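You operate a simulated robot arm through the tools that you are given. There is no shell and no other tool. Be economical: measure what you need, move in short steps, check, and stop when the job is done.

You run a simulated robot arm. Do the job below in one go: nothing can be reset, and whatever is moved stays where it is left.

TASK
Take the white packer and put it on top of the name plate.
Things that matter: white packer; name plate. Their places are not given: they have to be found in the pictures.

It is judged by the outcome, as a careful person would: the job done as asked, and still so three seconds after it is handed in. It fails if anything else is knocked over, pushed out of place, dropped, spilled or broken.

THE ROBOT
A 7-joint arm with a two-finger parallel gripper, fixed in place. Base frame: the origin is at the foot of the arm, x ahead of it, y to its left, z up; the work surface is at about z = 0. Lengths are in m, angles in rad, forces in N, time in s.
With the tool pointing down near the work surface it reaches from about 0.24 to 0.62 m from the base axis. Its first joint turns from -1.152 to 1.152 rad. Payload 2.6 kg.
Tool frame: the origin (TCP) lies between the finger pads and is the grasp point; the fingertips stand 0.03 m ahead of it; z points along the fingers, y is the line along which they close. The gripper opens to 0.094 m. The fingers are 0.028 m wide and 0.01 m thick; the gripper's body (0.05 by 0.096 m) begins 0.055 m behind the TCP.
Orientation is that of the tool frame in the base frame, as a unit quaternion [x, y, z, w]. With the fingers straight down and closing along the base's y, the tool's x points along the base's -x, its y along +y and its z along -z.

THE INTERFACE
- The arm moves only by the tool arm_command. Its argument "increments" is a list of rows, each a list of 5 numbers: the finger opening in m, from 0 to 0.094, then the shift along the tool's x, y, z in m, then the turn about the tool's z in rad. In form: [[claw, x, y, z, yaw], ...]. A call has 1 to 8 rows; each row is the pose to reach, as a shift and turn from the pose commanded when the call began, along the tool's axes at that moment. Rows are played at 5 a second. More than 0.05 m and 0.15 rad between two rows, or a gripper value outside its range, and nothing of the call is played. A pose out of reach is approached as far as the arm can. The call stops where the force on the tool passes 40 N (or 10 N more than at its start, if that is more) or the arm is blocked; 0.2 s more then pass. Each finger travels about 0.072 m/s and halts on what it meets, pressing with about 34 N; the grip force reading is that of the motor and also rises with nothing between the fingers. The clock runs only during rows and for 0.2 s after the last one: add rows that repeat a pose to give the fingers time. It gives the time, the measured TCP pose, the force on the tool (base axes), the opening and the grip force at its end, in the units of the frame above (readings bear some noise).
- Cameras (640 x 400 px; columns grow to the right, rows downward): "scene" is fixed at [0.0553, 0.4483, 0.5671]; the picture's right is [-0.58, -0.81, 0.00], its down [-0.43, 0.31, -0.85] and it looks along [0.69, -0.50, -0.53] (base axes); focal length 318 px, centre (320, 200). "wrist" rides on the gripper at [0.076, 0.014, -0.103] in the tool frame; the picture's right is [-0.18, 0.98, 0.00], its down [-0.75, -0.14, -0.64] and it looks along [-0.63, -0.12, 0.77] (tool axes); focal length 243 px, centre (320, 200).
- capture(camera): a new picture of that camera. It takes no simulated time.
- locate(camera, pixels): for up to 12 pixels [column, row] of the newest picture of that camera ("zoom" is the newest enlarged one), the place [x, y, z] in the base frame of the surface seen there, good to about 0.003 m. It takes no simulated time.
- inspect(camera, box): a new picture of the part [left, top, right, bottom] of that camera's present view, enlarged. It takes no simulated time.
- hand_in(): hands the job in; it is judged then, once.

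Keep the steps short. Do not move on a guess: measure, check each grasp and each placing, and mend mistakes. In all there are 60 turns and 30 pictures (those below and enlarged ones count). Leave the gripper open and the arm clear of the work at the hand-in unless told otherwise, and finish with a single line.

The tools are called after "Call:" by a JSON object that holds its "name" and its "arguments". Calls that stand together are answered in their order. arm_command: Moves the arm, as the interface text tells. Its arguments: {"type":"object","properties":{"increments":{"type":"array"}},"required":["increments"]} The other tools are called the same way: capture (camera) takes a picture; locate (camera, pixels) gives the place of the surface under pixels of a picture; inspect (camera, box) takes an enlarged picture of a part of a camera's view; hand_in () hands the job in.

At the start:

```text
clock: 0.0
position: [0.4155, -0.0951, 0.3119]
ee_rot: [0.001, 1.0, 0.001, 0.001]
wrist_force: [-0.9, -0.2, 1.0]
grip_width: 0.094
grip_force: 0.1
```

scene: 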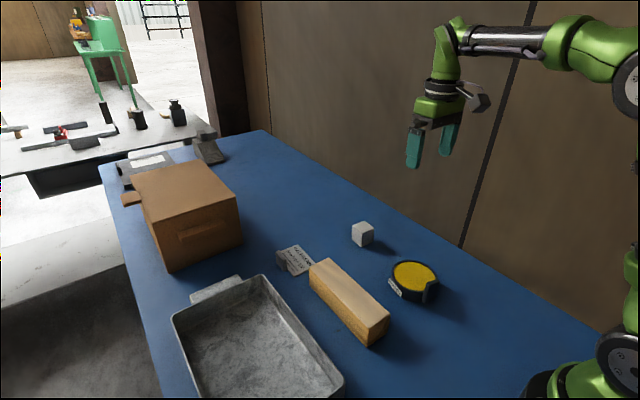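
wrist: 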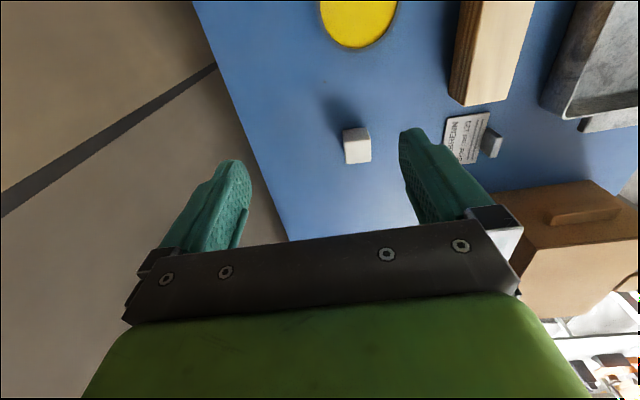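

I see a white cube at scene (362,233) and a plate with printed text at (298,260), with a small grey block beside it. I will enlarge this region.

Call:
{"name": "inspect", "arguments": {"camera": "scene", "box": [260, 200, 400, 290]}}

Call:
{"name": "inspect", "arguments": {"camera": "wrist", "box": [320, 80, 540, 210]}}

```text
4.44 times, centred on (330, 245) of scene
```

zoom: 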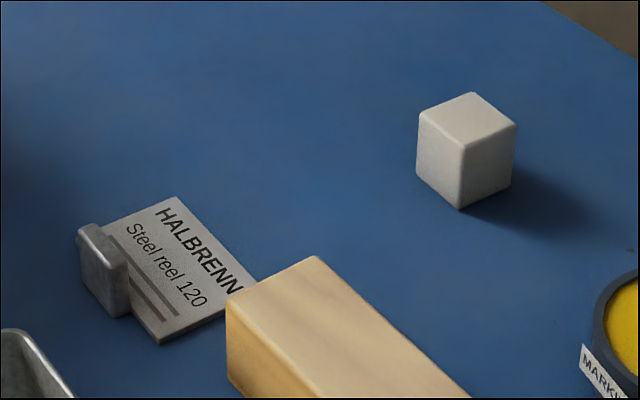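

```text
2.91 times, centred on (430, 145) of wrist
```

zoom: 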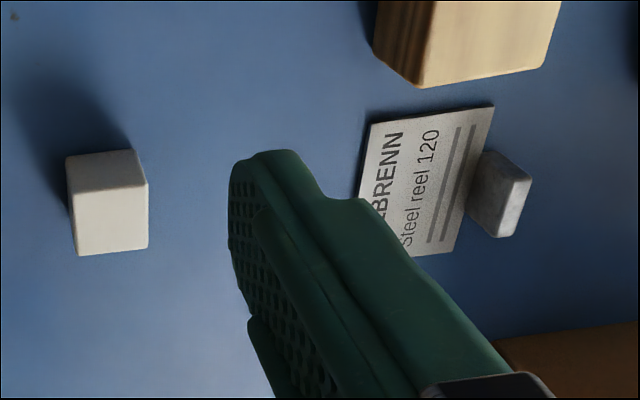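

The white cube must be the packer and the lettered plate the name plate, with a grey block standing at its edge. Next I measure the cube's top centre and edges, the plate, and the grey and wooden blocks near it.

Call:
{"name": "locate", "arguments": {"camera": "scene", "pixels": [[363.7, 222], [353.3, 225.8], [373.2, 228.2], [362.5, 232], [363, 227], [361.8, 245], [298, 246], [314, 264], [294.6, 275], [287, 253.5], [302, 260], [281, 252.5]]}}

Call:
{"name": "locate", "arguments": {"camera": "zoom", "pixels": [[77, 195], [144, 187], [145, 246], [80, 252], [111, 220], [372, 128], [488, 110], [452, 248], [485, 155], [526, 182], [512, 234], [420, 84]]}}

Call:
{"name": "locate", "arguments": {"camera": "scene", "pixels": [[329, 259], [311, 267], [279.5, 253], [282, 251], [288, 261], [285, 262]]}}

```text
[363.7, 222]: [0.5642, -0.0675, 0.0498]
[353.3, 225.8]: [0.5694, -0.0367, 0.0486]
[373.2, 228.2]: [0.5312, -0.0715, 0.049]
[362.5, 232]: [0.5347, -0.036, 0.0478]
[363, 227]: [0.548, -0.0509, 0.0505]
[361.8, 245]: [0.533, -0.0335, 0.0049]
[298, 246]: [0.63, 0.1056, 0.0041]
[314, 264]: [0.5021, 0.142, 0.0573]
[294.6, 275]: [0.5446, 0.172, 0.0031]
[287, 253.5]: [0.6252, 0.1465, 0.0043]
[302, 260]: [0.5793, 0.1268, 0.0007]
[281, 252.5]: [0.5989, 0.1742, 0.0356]
```

```text
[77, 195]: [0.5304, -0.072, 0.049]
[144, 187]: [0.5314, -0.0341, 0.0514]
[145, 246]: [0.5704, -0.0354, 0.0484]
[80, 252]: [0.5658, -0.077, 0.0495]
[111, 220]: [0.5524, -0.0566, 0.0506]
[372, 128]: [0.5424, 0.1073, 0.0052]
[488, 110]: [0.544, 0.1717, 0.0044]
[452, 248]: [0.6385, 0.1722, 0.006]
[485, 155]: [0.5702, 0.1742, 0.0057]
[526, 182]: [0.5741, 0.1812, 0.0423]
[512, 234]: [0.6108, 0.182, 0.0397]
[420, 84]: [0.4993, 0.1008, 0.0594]
```

```text
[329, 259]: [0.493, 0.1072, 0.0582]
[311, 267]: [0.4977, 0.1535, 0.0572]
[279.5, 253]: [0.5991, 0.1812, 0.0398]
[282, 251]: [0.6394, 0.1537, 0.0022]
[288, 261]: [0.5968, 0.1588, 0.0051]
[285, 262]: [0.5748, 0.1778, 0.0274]
```

The cube's centre is about (0.550, -0.054), it is about 0.04 m wide, its top is at z 0.05, and it is square to the axes. The plate spans x 0.54–0.64, y 0.105–0.172, top about 0.004. The grey block starts at y 0.172 and is 0.04 high. I will move above the cube with the fingers open.

Call:
{"name": "arm_command", "arguments": {"increments": [[0.094, -0.027, 0.008, 0.032, 0], [0.094, -0.054, 0.016, 0.064, 0], [0.094, -0.081, 0.025, 0.096, 0], [0.094, -0.108, 0.033, 0.128, 0], [0.094, -0.1345, 0.041, 0.16, 0], [0.094, -0.1345, 0.041, 0.16, 0]]}}

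Call:
{"name": "capture", "arguments": {"camera": "wrist"}}

```text
clock: 1.4
position: [0.5497, -0.0564, 0.1522]
ee_rot: [0.0, 1.0, -0.001, 0.0]
wrist_force: [0.5, 0.5, -0.2]
grip_width: 0.094
grip_force: 0.1
```

```text
25 pictures are left
```

wrist: 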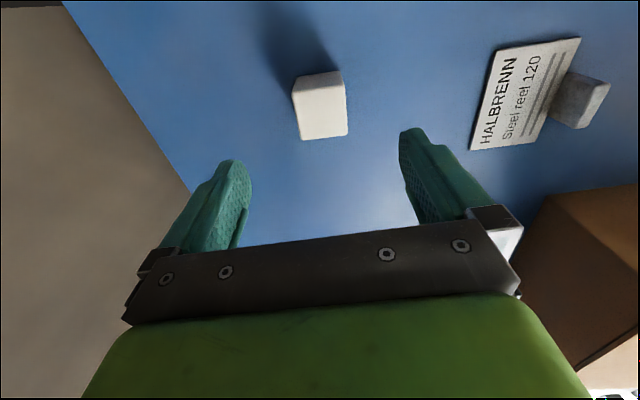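

The arm is above the cube. I will re-measure the cube's and the plate's corners, plus the brown box edge nearest the plate.

Call:
{"name": "locate", "arguments": {"camera": "wrist", "pixels": [[300, 92], [341, 86], [345, 132], [303, 137], [322, 112], [504, 52], [474, 147], [524, 143], [576, 41], [548, 200], [528, 240], [556, 124]]}}

Call:
{"name": "locate", "arguments": {"camera": "scene", "pixels": [[239, 200], [206, 162], [238, 240], [170, 228]]}}

```text
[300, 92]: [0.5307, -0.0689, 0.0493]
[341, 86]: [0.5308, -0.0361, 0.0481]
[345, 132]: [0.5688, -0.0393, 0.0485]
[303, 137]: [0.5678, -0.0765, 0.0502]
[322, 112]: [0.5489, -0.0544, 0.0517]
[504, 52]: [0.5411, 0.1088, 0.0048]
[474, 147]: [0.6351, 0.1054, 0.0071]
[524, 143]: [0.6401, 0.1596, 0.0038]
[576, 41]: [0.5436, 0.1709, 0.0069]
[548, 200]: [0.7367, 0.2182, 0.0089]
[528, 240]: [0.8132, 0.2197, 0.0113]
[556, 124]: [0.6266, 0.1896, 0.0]
```

```text
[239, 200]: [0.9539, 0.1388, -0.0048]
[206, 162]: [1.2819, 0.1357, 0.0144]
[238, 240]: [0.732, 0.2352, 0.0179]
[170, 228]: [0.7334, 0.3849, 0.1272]
```

The cube's centre is (0.550, -0.055), so the TCP is lined up, and the brown box is well clear beyond x 0.73. I will go straight down to z of about 0.042.

Call:
{"name": "arm_command", "arguments": {"increments": [[0.094, 0, 0.001, 0.03, 0], [0.094, 0, 0.001, 0.06, 0], [0.094, 0, 0.001, 0.09, 0], [0.094, 0, 0.001, 0.11, 0], [0.094, 0, 0.001, 0.11, 0]]}}

Call:
{"name": "inspect", "arguments": {"camera": "scene", "box": [260, 150, 460, 290]}}

```text
clock: 2.6
position: [0.5494, -0.0534, 0.0417]
ee_rot: [0.0, 1.0, 0.0, 0.0]
wrist_force: [-0.1, 0.0, -0.6]
grip_width: 0.0938
grip_force: 0.0
```

```text
2.86 times, centred on (360, 220) of scene
```

zoom: 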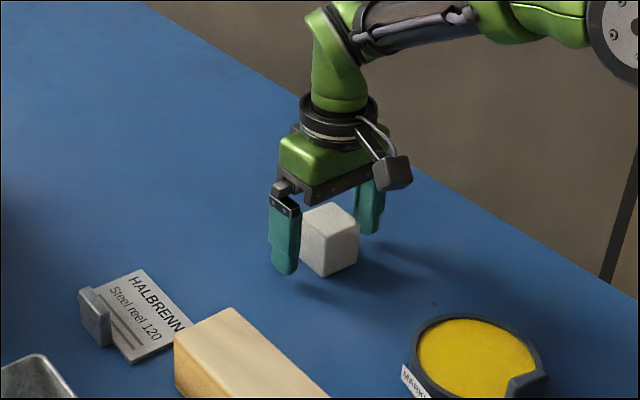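

The cube sits between the fingers. I will close with time for the travel.

Call:
{"name": "arm_command", "arguments": {"increments": [[0.06, 0, 0, 0, 0], [0.045, 0, 0, 0, 0], [0.03, 0, 0, 0, 0], [0.03, 0, 0, 0, 0], [0.03, 0, 0, 0, 0]]}}

```text
clock: 3.8
position: [0.5504, -0.0539, 0.0431]
ee_rot: [0.0, 1.0, 0.0, 0.0]
wrist_force: [0.3, -1.0, 0.6]
grip_width: 0.0478
grip_force: 33.9
```

The fingers stopped at 0.048, a little more than my measured 0.04 width. I will look before lifting.

Call:
{"name": "inspect", "arguments": {"camera": "scene", "box": [320, 180, 420, 250]}}

Call:
{"name": "inspect", "arguments": {"camera": "wrist", "box": [220, 60, 460, 220]}}

```text
5.71 times, centred on (370, 215) of scene
```

zoom: 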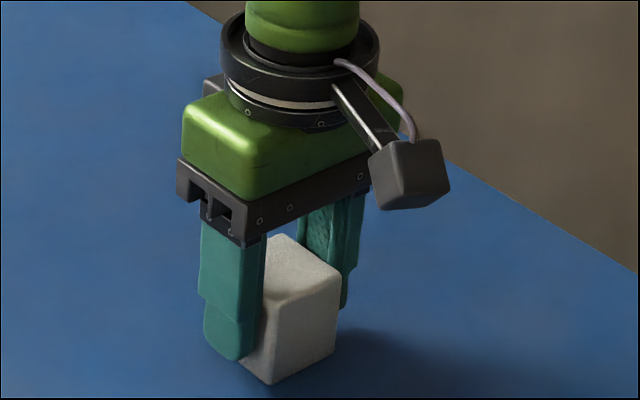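

```text
2.50 times, centred on (340, 140) of wrist
```

zoom: 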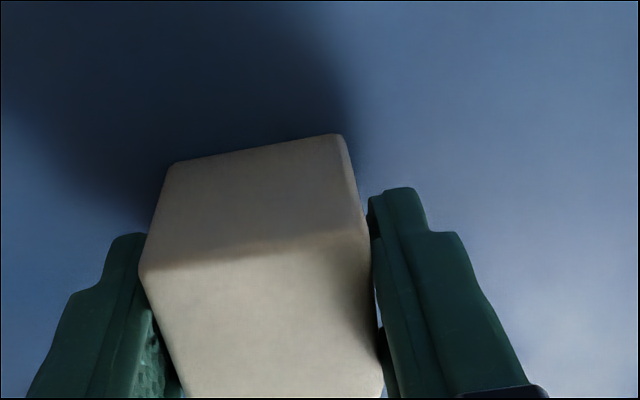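

The cube appears turned slightly between the pads, touching at opposite corners. I will measure its top edges to find the angle.

Call:
{"name": "locate", "arguments": {"camera": "zoom", "pixels": [[150, 275], [358, 242], [190, 390], [374, 385], [365, 300], [170, 330], [176, 172], [335, 142], [130, 250], [375, 225], [382, 320], [150, 340]]}}

```text
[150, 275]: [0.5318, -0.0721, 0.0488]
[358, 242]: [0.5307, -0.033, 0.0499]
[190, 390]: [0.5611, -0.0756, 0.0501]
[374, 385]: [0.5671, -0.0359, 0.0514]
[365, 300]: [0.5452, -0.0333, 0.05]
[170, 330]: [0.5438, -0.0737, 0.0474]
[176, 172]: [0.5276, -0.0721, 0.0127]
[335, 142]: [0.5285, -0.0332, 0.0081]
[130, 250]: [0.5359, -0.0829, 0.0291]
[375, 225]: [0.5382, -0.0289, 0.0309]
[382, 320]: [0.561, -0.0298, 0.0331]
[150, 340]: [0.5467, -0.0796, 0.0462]
```

Averaged over the edges, the cube is turned about 0.08 rad clockwise seen from above, so the pads hold it on opposite corners. I will open, turn the tool about +0.09 rad, and close again for a flat grip.

Call:
{"name": "arm_command", "arguments": {"increments": [[0.06, 0, 0, 0, 0], [0.07, 0, 0, 0, 0], [0.07, 0, 0, 0, 0.09], [0.05, 0, 0, 0, 0.09], [0.03, 0, 0, 0, 0.09], [0.03, 0, 0, 0, 0.09], [0.03, 0, 0, 0, 0.09]]}}

Call:
{"name": "inspect", "arguments": {"camera": "wrist", "box": [220, 60, 460, 220]}}

```text
clock: 5.4
position: [0.5497, -0.0541, 0.0419]
ee_rot: [0.045, 0.999, 0.0, 0.0]
wrist_force: [0.6, -0.7, 0.4]
grip_width: 0.0479
grip_force: 34.2
```

```text
2.50 times, centred on (340, 140) of wrist
```

zoom: 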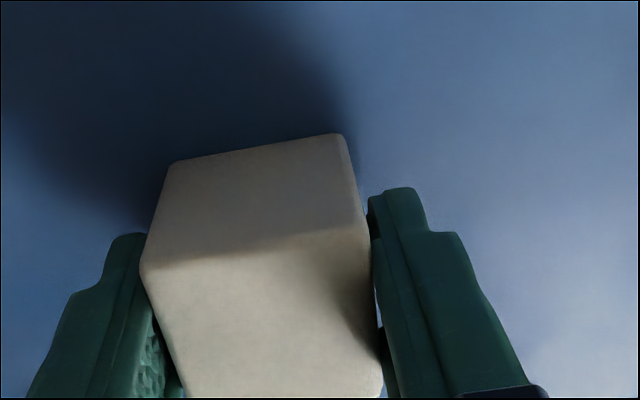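

The view relative to the fingers is the same and the width repeats at 0.048. So the cube lines itself up flat with the pads, and the cube is simply about 0.047 wide. The grip is sound. I will lift 0.08 m and check.

Call:
{"name": "arm_command", "arguments": {"increments": [[0.03, 0, 0, -0.01, 0], [0.03, 0, 0, -0.035, 0], [0.03, 0, 0, -0.06, 0], [0.03, 0, 0, -0.08, 0], [0.03, 0, 0, -0.08, -0.09], [0.03, 0, 0, -0.08, -0.09]]}}

Call:
{"name": "capture", "arguments": {"camera": "wrist"}}

```text
clock: 6.8
position: [0.5514, -0.0533, 0.1244]
ee_rot: [-0.001, 1.0, 0.0, 0.001]
wrist_force: [0.7, 0.0, -2.0]
grip_width: 0.0478
grip_force: 33.6
```

```text
20 pictures are left
```

wrist: 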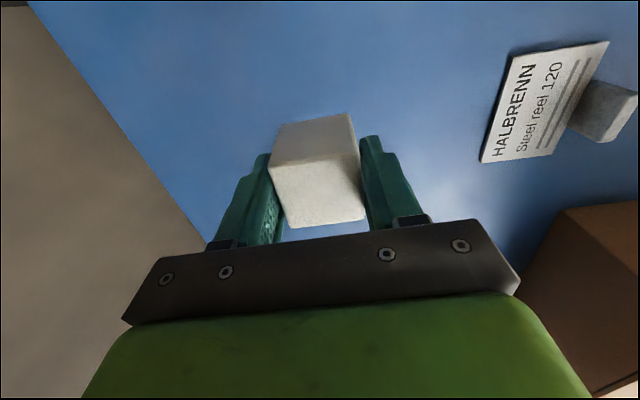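

The cube is held and lifted to z 0.124 with the yaw back to zero. Next I move sideways above the plate to (0.585, 0.132), keeping the fingers short of the grey block.

Call:
{"name": "arm_command", "arguments": {"increments": [[0.03, -0.007, 0.037, 0, 0], [0.03, -0.014, 0.074, 0, 0], [0.03, -0.021, 0.111, 0, 0], [0.03, -0.028, 0.148, 0, 0], [0.03, -0.035, 0.186, 0, 0], [0.03, -0.035, 0.186, 0, 0], [0.03, -0.035, 0.186, 0, 0]]}}

Call:
{"name": "capture", "arguments": {"camera": "wrist"}}

Call:
{"name": "inspect", "arguments": {"camera": "scene", "box": [240, 180, 370, 280]}}

```text
clock: 8.4
position: [0.5855, 0.131, 0.123]
ee_rot: [0.0, 1.0, -0.001, -0.001]
wrist_force: [-0.3, -0.3, -1.6]
grip_width: 0.0482
grip_force: 33.9
```

```text
19 pictures are left
```

wrist: 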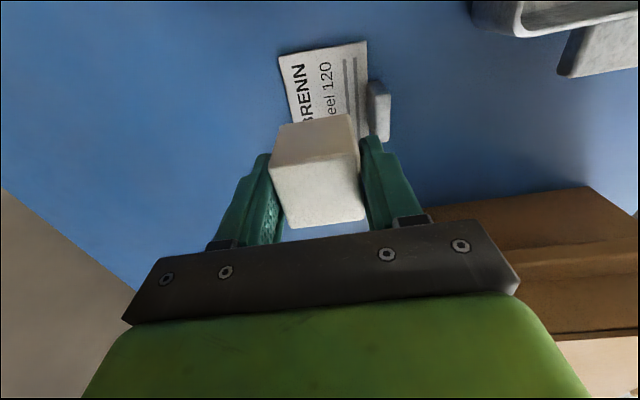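

```text
4.00 times, centred on (305, 230) of scene
```

zoom: 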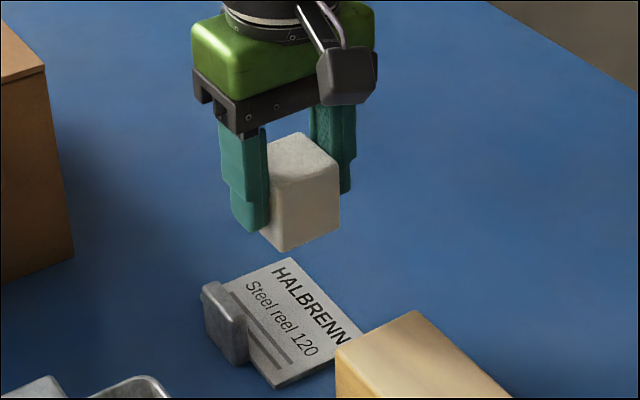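

The cube is over the plate. I will measure the plate edges, the grey block's inner face and the left finger from here.

Call:
{"name": "locate", "arguments": {"camera": "wrist", "pixels": [[281, 57], [364, 44], [366, 80], [288, 100], [292, 119], [371, 84], [388, 84], [387, 138], [380, 142], [275, 168], [355, 152], [384, 150]]}}

Call:
{"name": "locate", "arguments": {"camera": "zoom", "pixels": [[290, 262], [278, 382], [225, 285], [240, 320], [222, 310], [235, 358], [205, 290], [243, 345], [250, 222], [285, 245]]}}

```text
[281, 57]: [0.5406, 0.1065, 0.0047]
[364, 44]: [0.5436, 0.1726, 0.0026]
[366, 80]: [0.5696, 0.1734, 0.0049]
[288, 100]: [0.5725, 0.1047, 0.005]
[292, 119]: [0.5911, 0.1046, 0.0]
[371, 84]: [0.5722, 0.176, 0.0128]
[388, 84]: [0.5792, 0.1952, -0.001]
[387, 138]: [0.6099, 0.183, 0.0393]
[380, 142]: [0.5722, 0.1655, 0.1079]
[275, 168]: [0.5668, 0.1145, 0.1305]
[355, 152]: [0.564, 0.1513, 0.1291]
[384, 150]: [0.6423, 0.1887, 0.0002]
```

```text
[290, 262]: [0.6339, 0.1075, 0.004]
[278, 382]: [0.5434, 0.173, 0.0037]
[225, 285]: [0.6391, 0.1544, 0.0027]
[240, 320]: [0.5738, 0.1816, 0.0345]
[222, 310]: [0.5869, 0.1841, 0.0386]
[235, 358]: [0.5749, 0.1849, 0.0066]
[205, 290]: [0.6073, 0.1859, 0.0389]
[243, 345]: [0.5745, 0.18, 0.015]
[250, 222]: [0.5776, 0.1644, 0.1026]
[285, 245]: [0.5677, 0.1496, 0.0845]
```

The left finger's outside is at y of about 0.166, the grey block's inner face at about 0.174, and the plate's top at about 0.004. The cube should land on the plate at TCP z of about 0.046. I shift +0.002 in y and descend to z of about 0.053.

Call:
{"name": "arm_command", "arguments": {"increments": [[0.03, 0, 0.002, 0.02, 0], [0.03, 0, 0.002, 0.04, 0], [0.03, 0, 0.002, 0.06, 0], [0.03, 0, 0.002, 0.07, 0], [0.03, 0, 0.002, 0.07, 0]]}}

Call:
{"name": "inspect", "arguments": {"camera": "scene", "box": [250, 200, 360, 285]}}

```text
clock: 9.6
position: [0.584, 0.1339, 0.0523]
ee_rot: [-0.001, 1.0, 0.0, 0.001]
wrist_force: [0.3, -0.7, -1.5]
grip_width: 0.0479
grip_force: 34.0
```

```text
4.71 times, centred on (305, 242) of scene
```

zoom: 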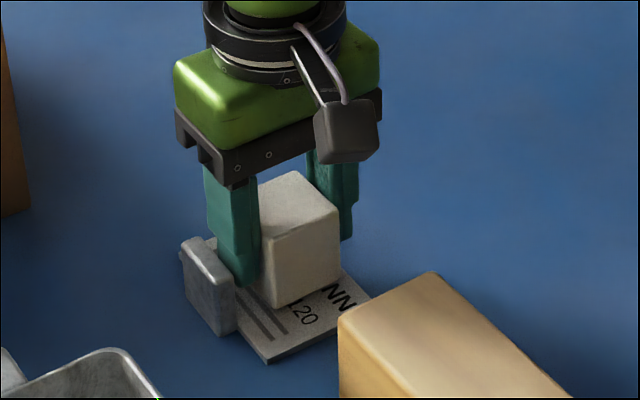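

The cube is just above the plate, clear of the grey block. I will lower it in small steps, watching the force.

Call:
{"name": "arm_command", "arguments": {"increments": [[0.03, 0, 0, 0.002, 0], [0.03, 0, 0, 0.004, 0], [0.03, 0, 0, 0.005, 0], [0.03, 0, 0, 0.005, 0]]}}

```text
clock: 10.6
position: [0.585, 0.1356, 0.0486]
ee_rot: [0.0, 1.0, 0.0, -0.001]
wrist_force: [0.0, 0.3, -1.5]
grip_width: 0.0478
grip_force: 33.8
```

No contact yet: the force still shows only the cube's weight. I go down further, 1 mm at a time.

Call:
{"name": "arm_command", "arguments": {"increments": [[0.03, 0, 0, 0.001, 0], [0.03, 0, 0, 0.002, 0], [0.03, 0, 0, 0.002, 0]]}}

```text
clock: 11.4
position: [0.5868, 0.1349, 0.0474]
ee_rot: [0.001, 1.0, -0.001, 0.002]
wrist_force: [-2.3, -1.9, 10.0]
grip_width: 0.048
grip_force: 34.5
```

The force has turned to +10 N, so the cube rests on the plate. I will open only to 0.056, about 4 mm each side, to stay off the grey block.

Call:
{"name": "arm_command", "arguments": {"increments": [[0.05, 0, 0, -0.001, 0], [0.054, 0, 0, -0.001, 0], [0.056, 0, 0, -0.001, 0], [0.056, 0, 0, -0.001, 0]]}}

Call:
{"name": "inspect", "arguments": {"camera": "scene", "box": [250, 200, 360, 285]}}

```text
clock: 12.4
position: [0.5851, 0.1354, 0.0479]
ee_rot: [0.0, 1.0, 0.0, -0.001]
wrist_force: [0.6, -0.8, -0.4]
grip_width: 0.0555
grip_force: 0.0
```

```text
4.71 times, centred on (305, 242) of scene
```

zoom: 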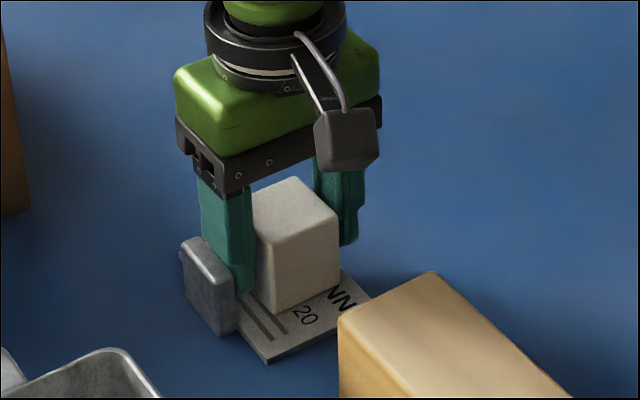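

The fingers are free of the cube, and the block has not moved. I will rise straight up with the opening unchanged, then open once clear.

Call:
{"name": "arm_command", "arguments": {"increments": [[0.056, 0, 0, -0.01, 0], [0.056, 0, 0, -0.03, 0], [0.056, 0, 0, -0.06, 0], [0.056, 0, 0, -0.1, 0], [0.08, 0.02, 0, -0.14, 0], [0.09, 0.05, 0, -0.17, 0], [0.09, 0.08, -0.03, -0.19, 0], [0.09, 0.08, -0.03, -0.19, 0]]}}

Call:
{"name": "capture", "arguments": {"camera": "scene"}}

Call:
{"name": "inspect", "arguments": {"camera": "scene", "box": [250, 200, 360, 285]}}

Call:
{"name": "capture", "arguments": {"camera": "wrist"}}

```text
clock: 14.2
position: [0.5062, 0.1048, 0.2378]
ee_rot: [0.0, 1.0, 0.001, 0.0]
wrist_force: [-0.6, 0.3, 0.6]
grip_width: 0.0901
grip_force: 0.0
```

```text
15 pictures are left
```

scene: 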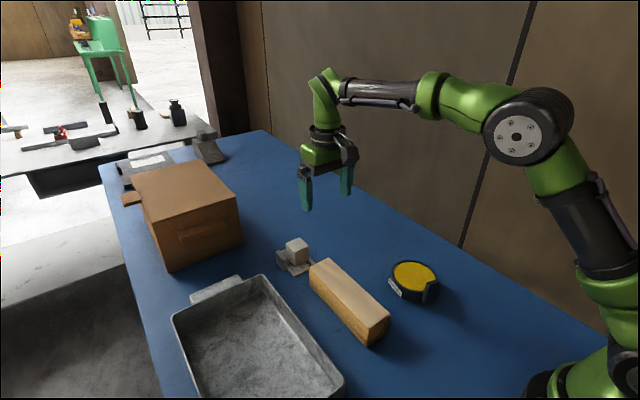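

```text
4.71 times, centred on (305, 242) of scene
```

zoom: 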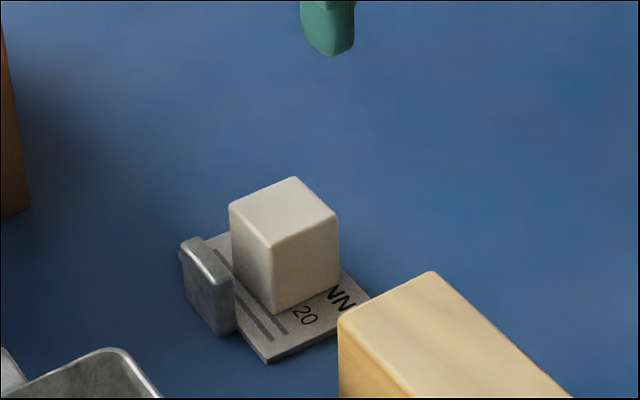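

```text
13 pictures are left
```

wrist: 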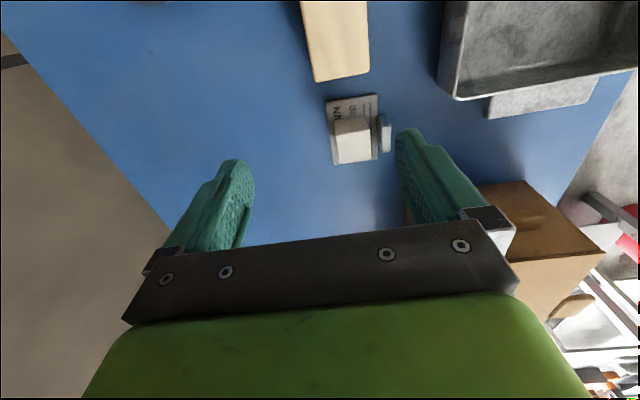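

The cube sits flat and fully on the plate. The grey block and everything else are where they were, and the arm is clear with the gripper open. I hand in.

Call:
{"name": "hand_in", "arguments": {}}

```text
The job is handed in.
```

The white packer is resting flat on top of the name plate, nothing else was moved, and the arm is clear with the gripper open.
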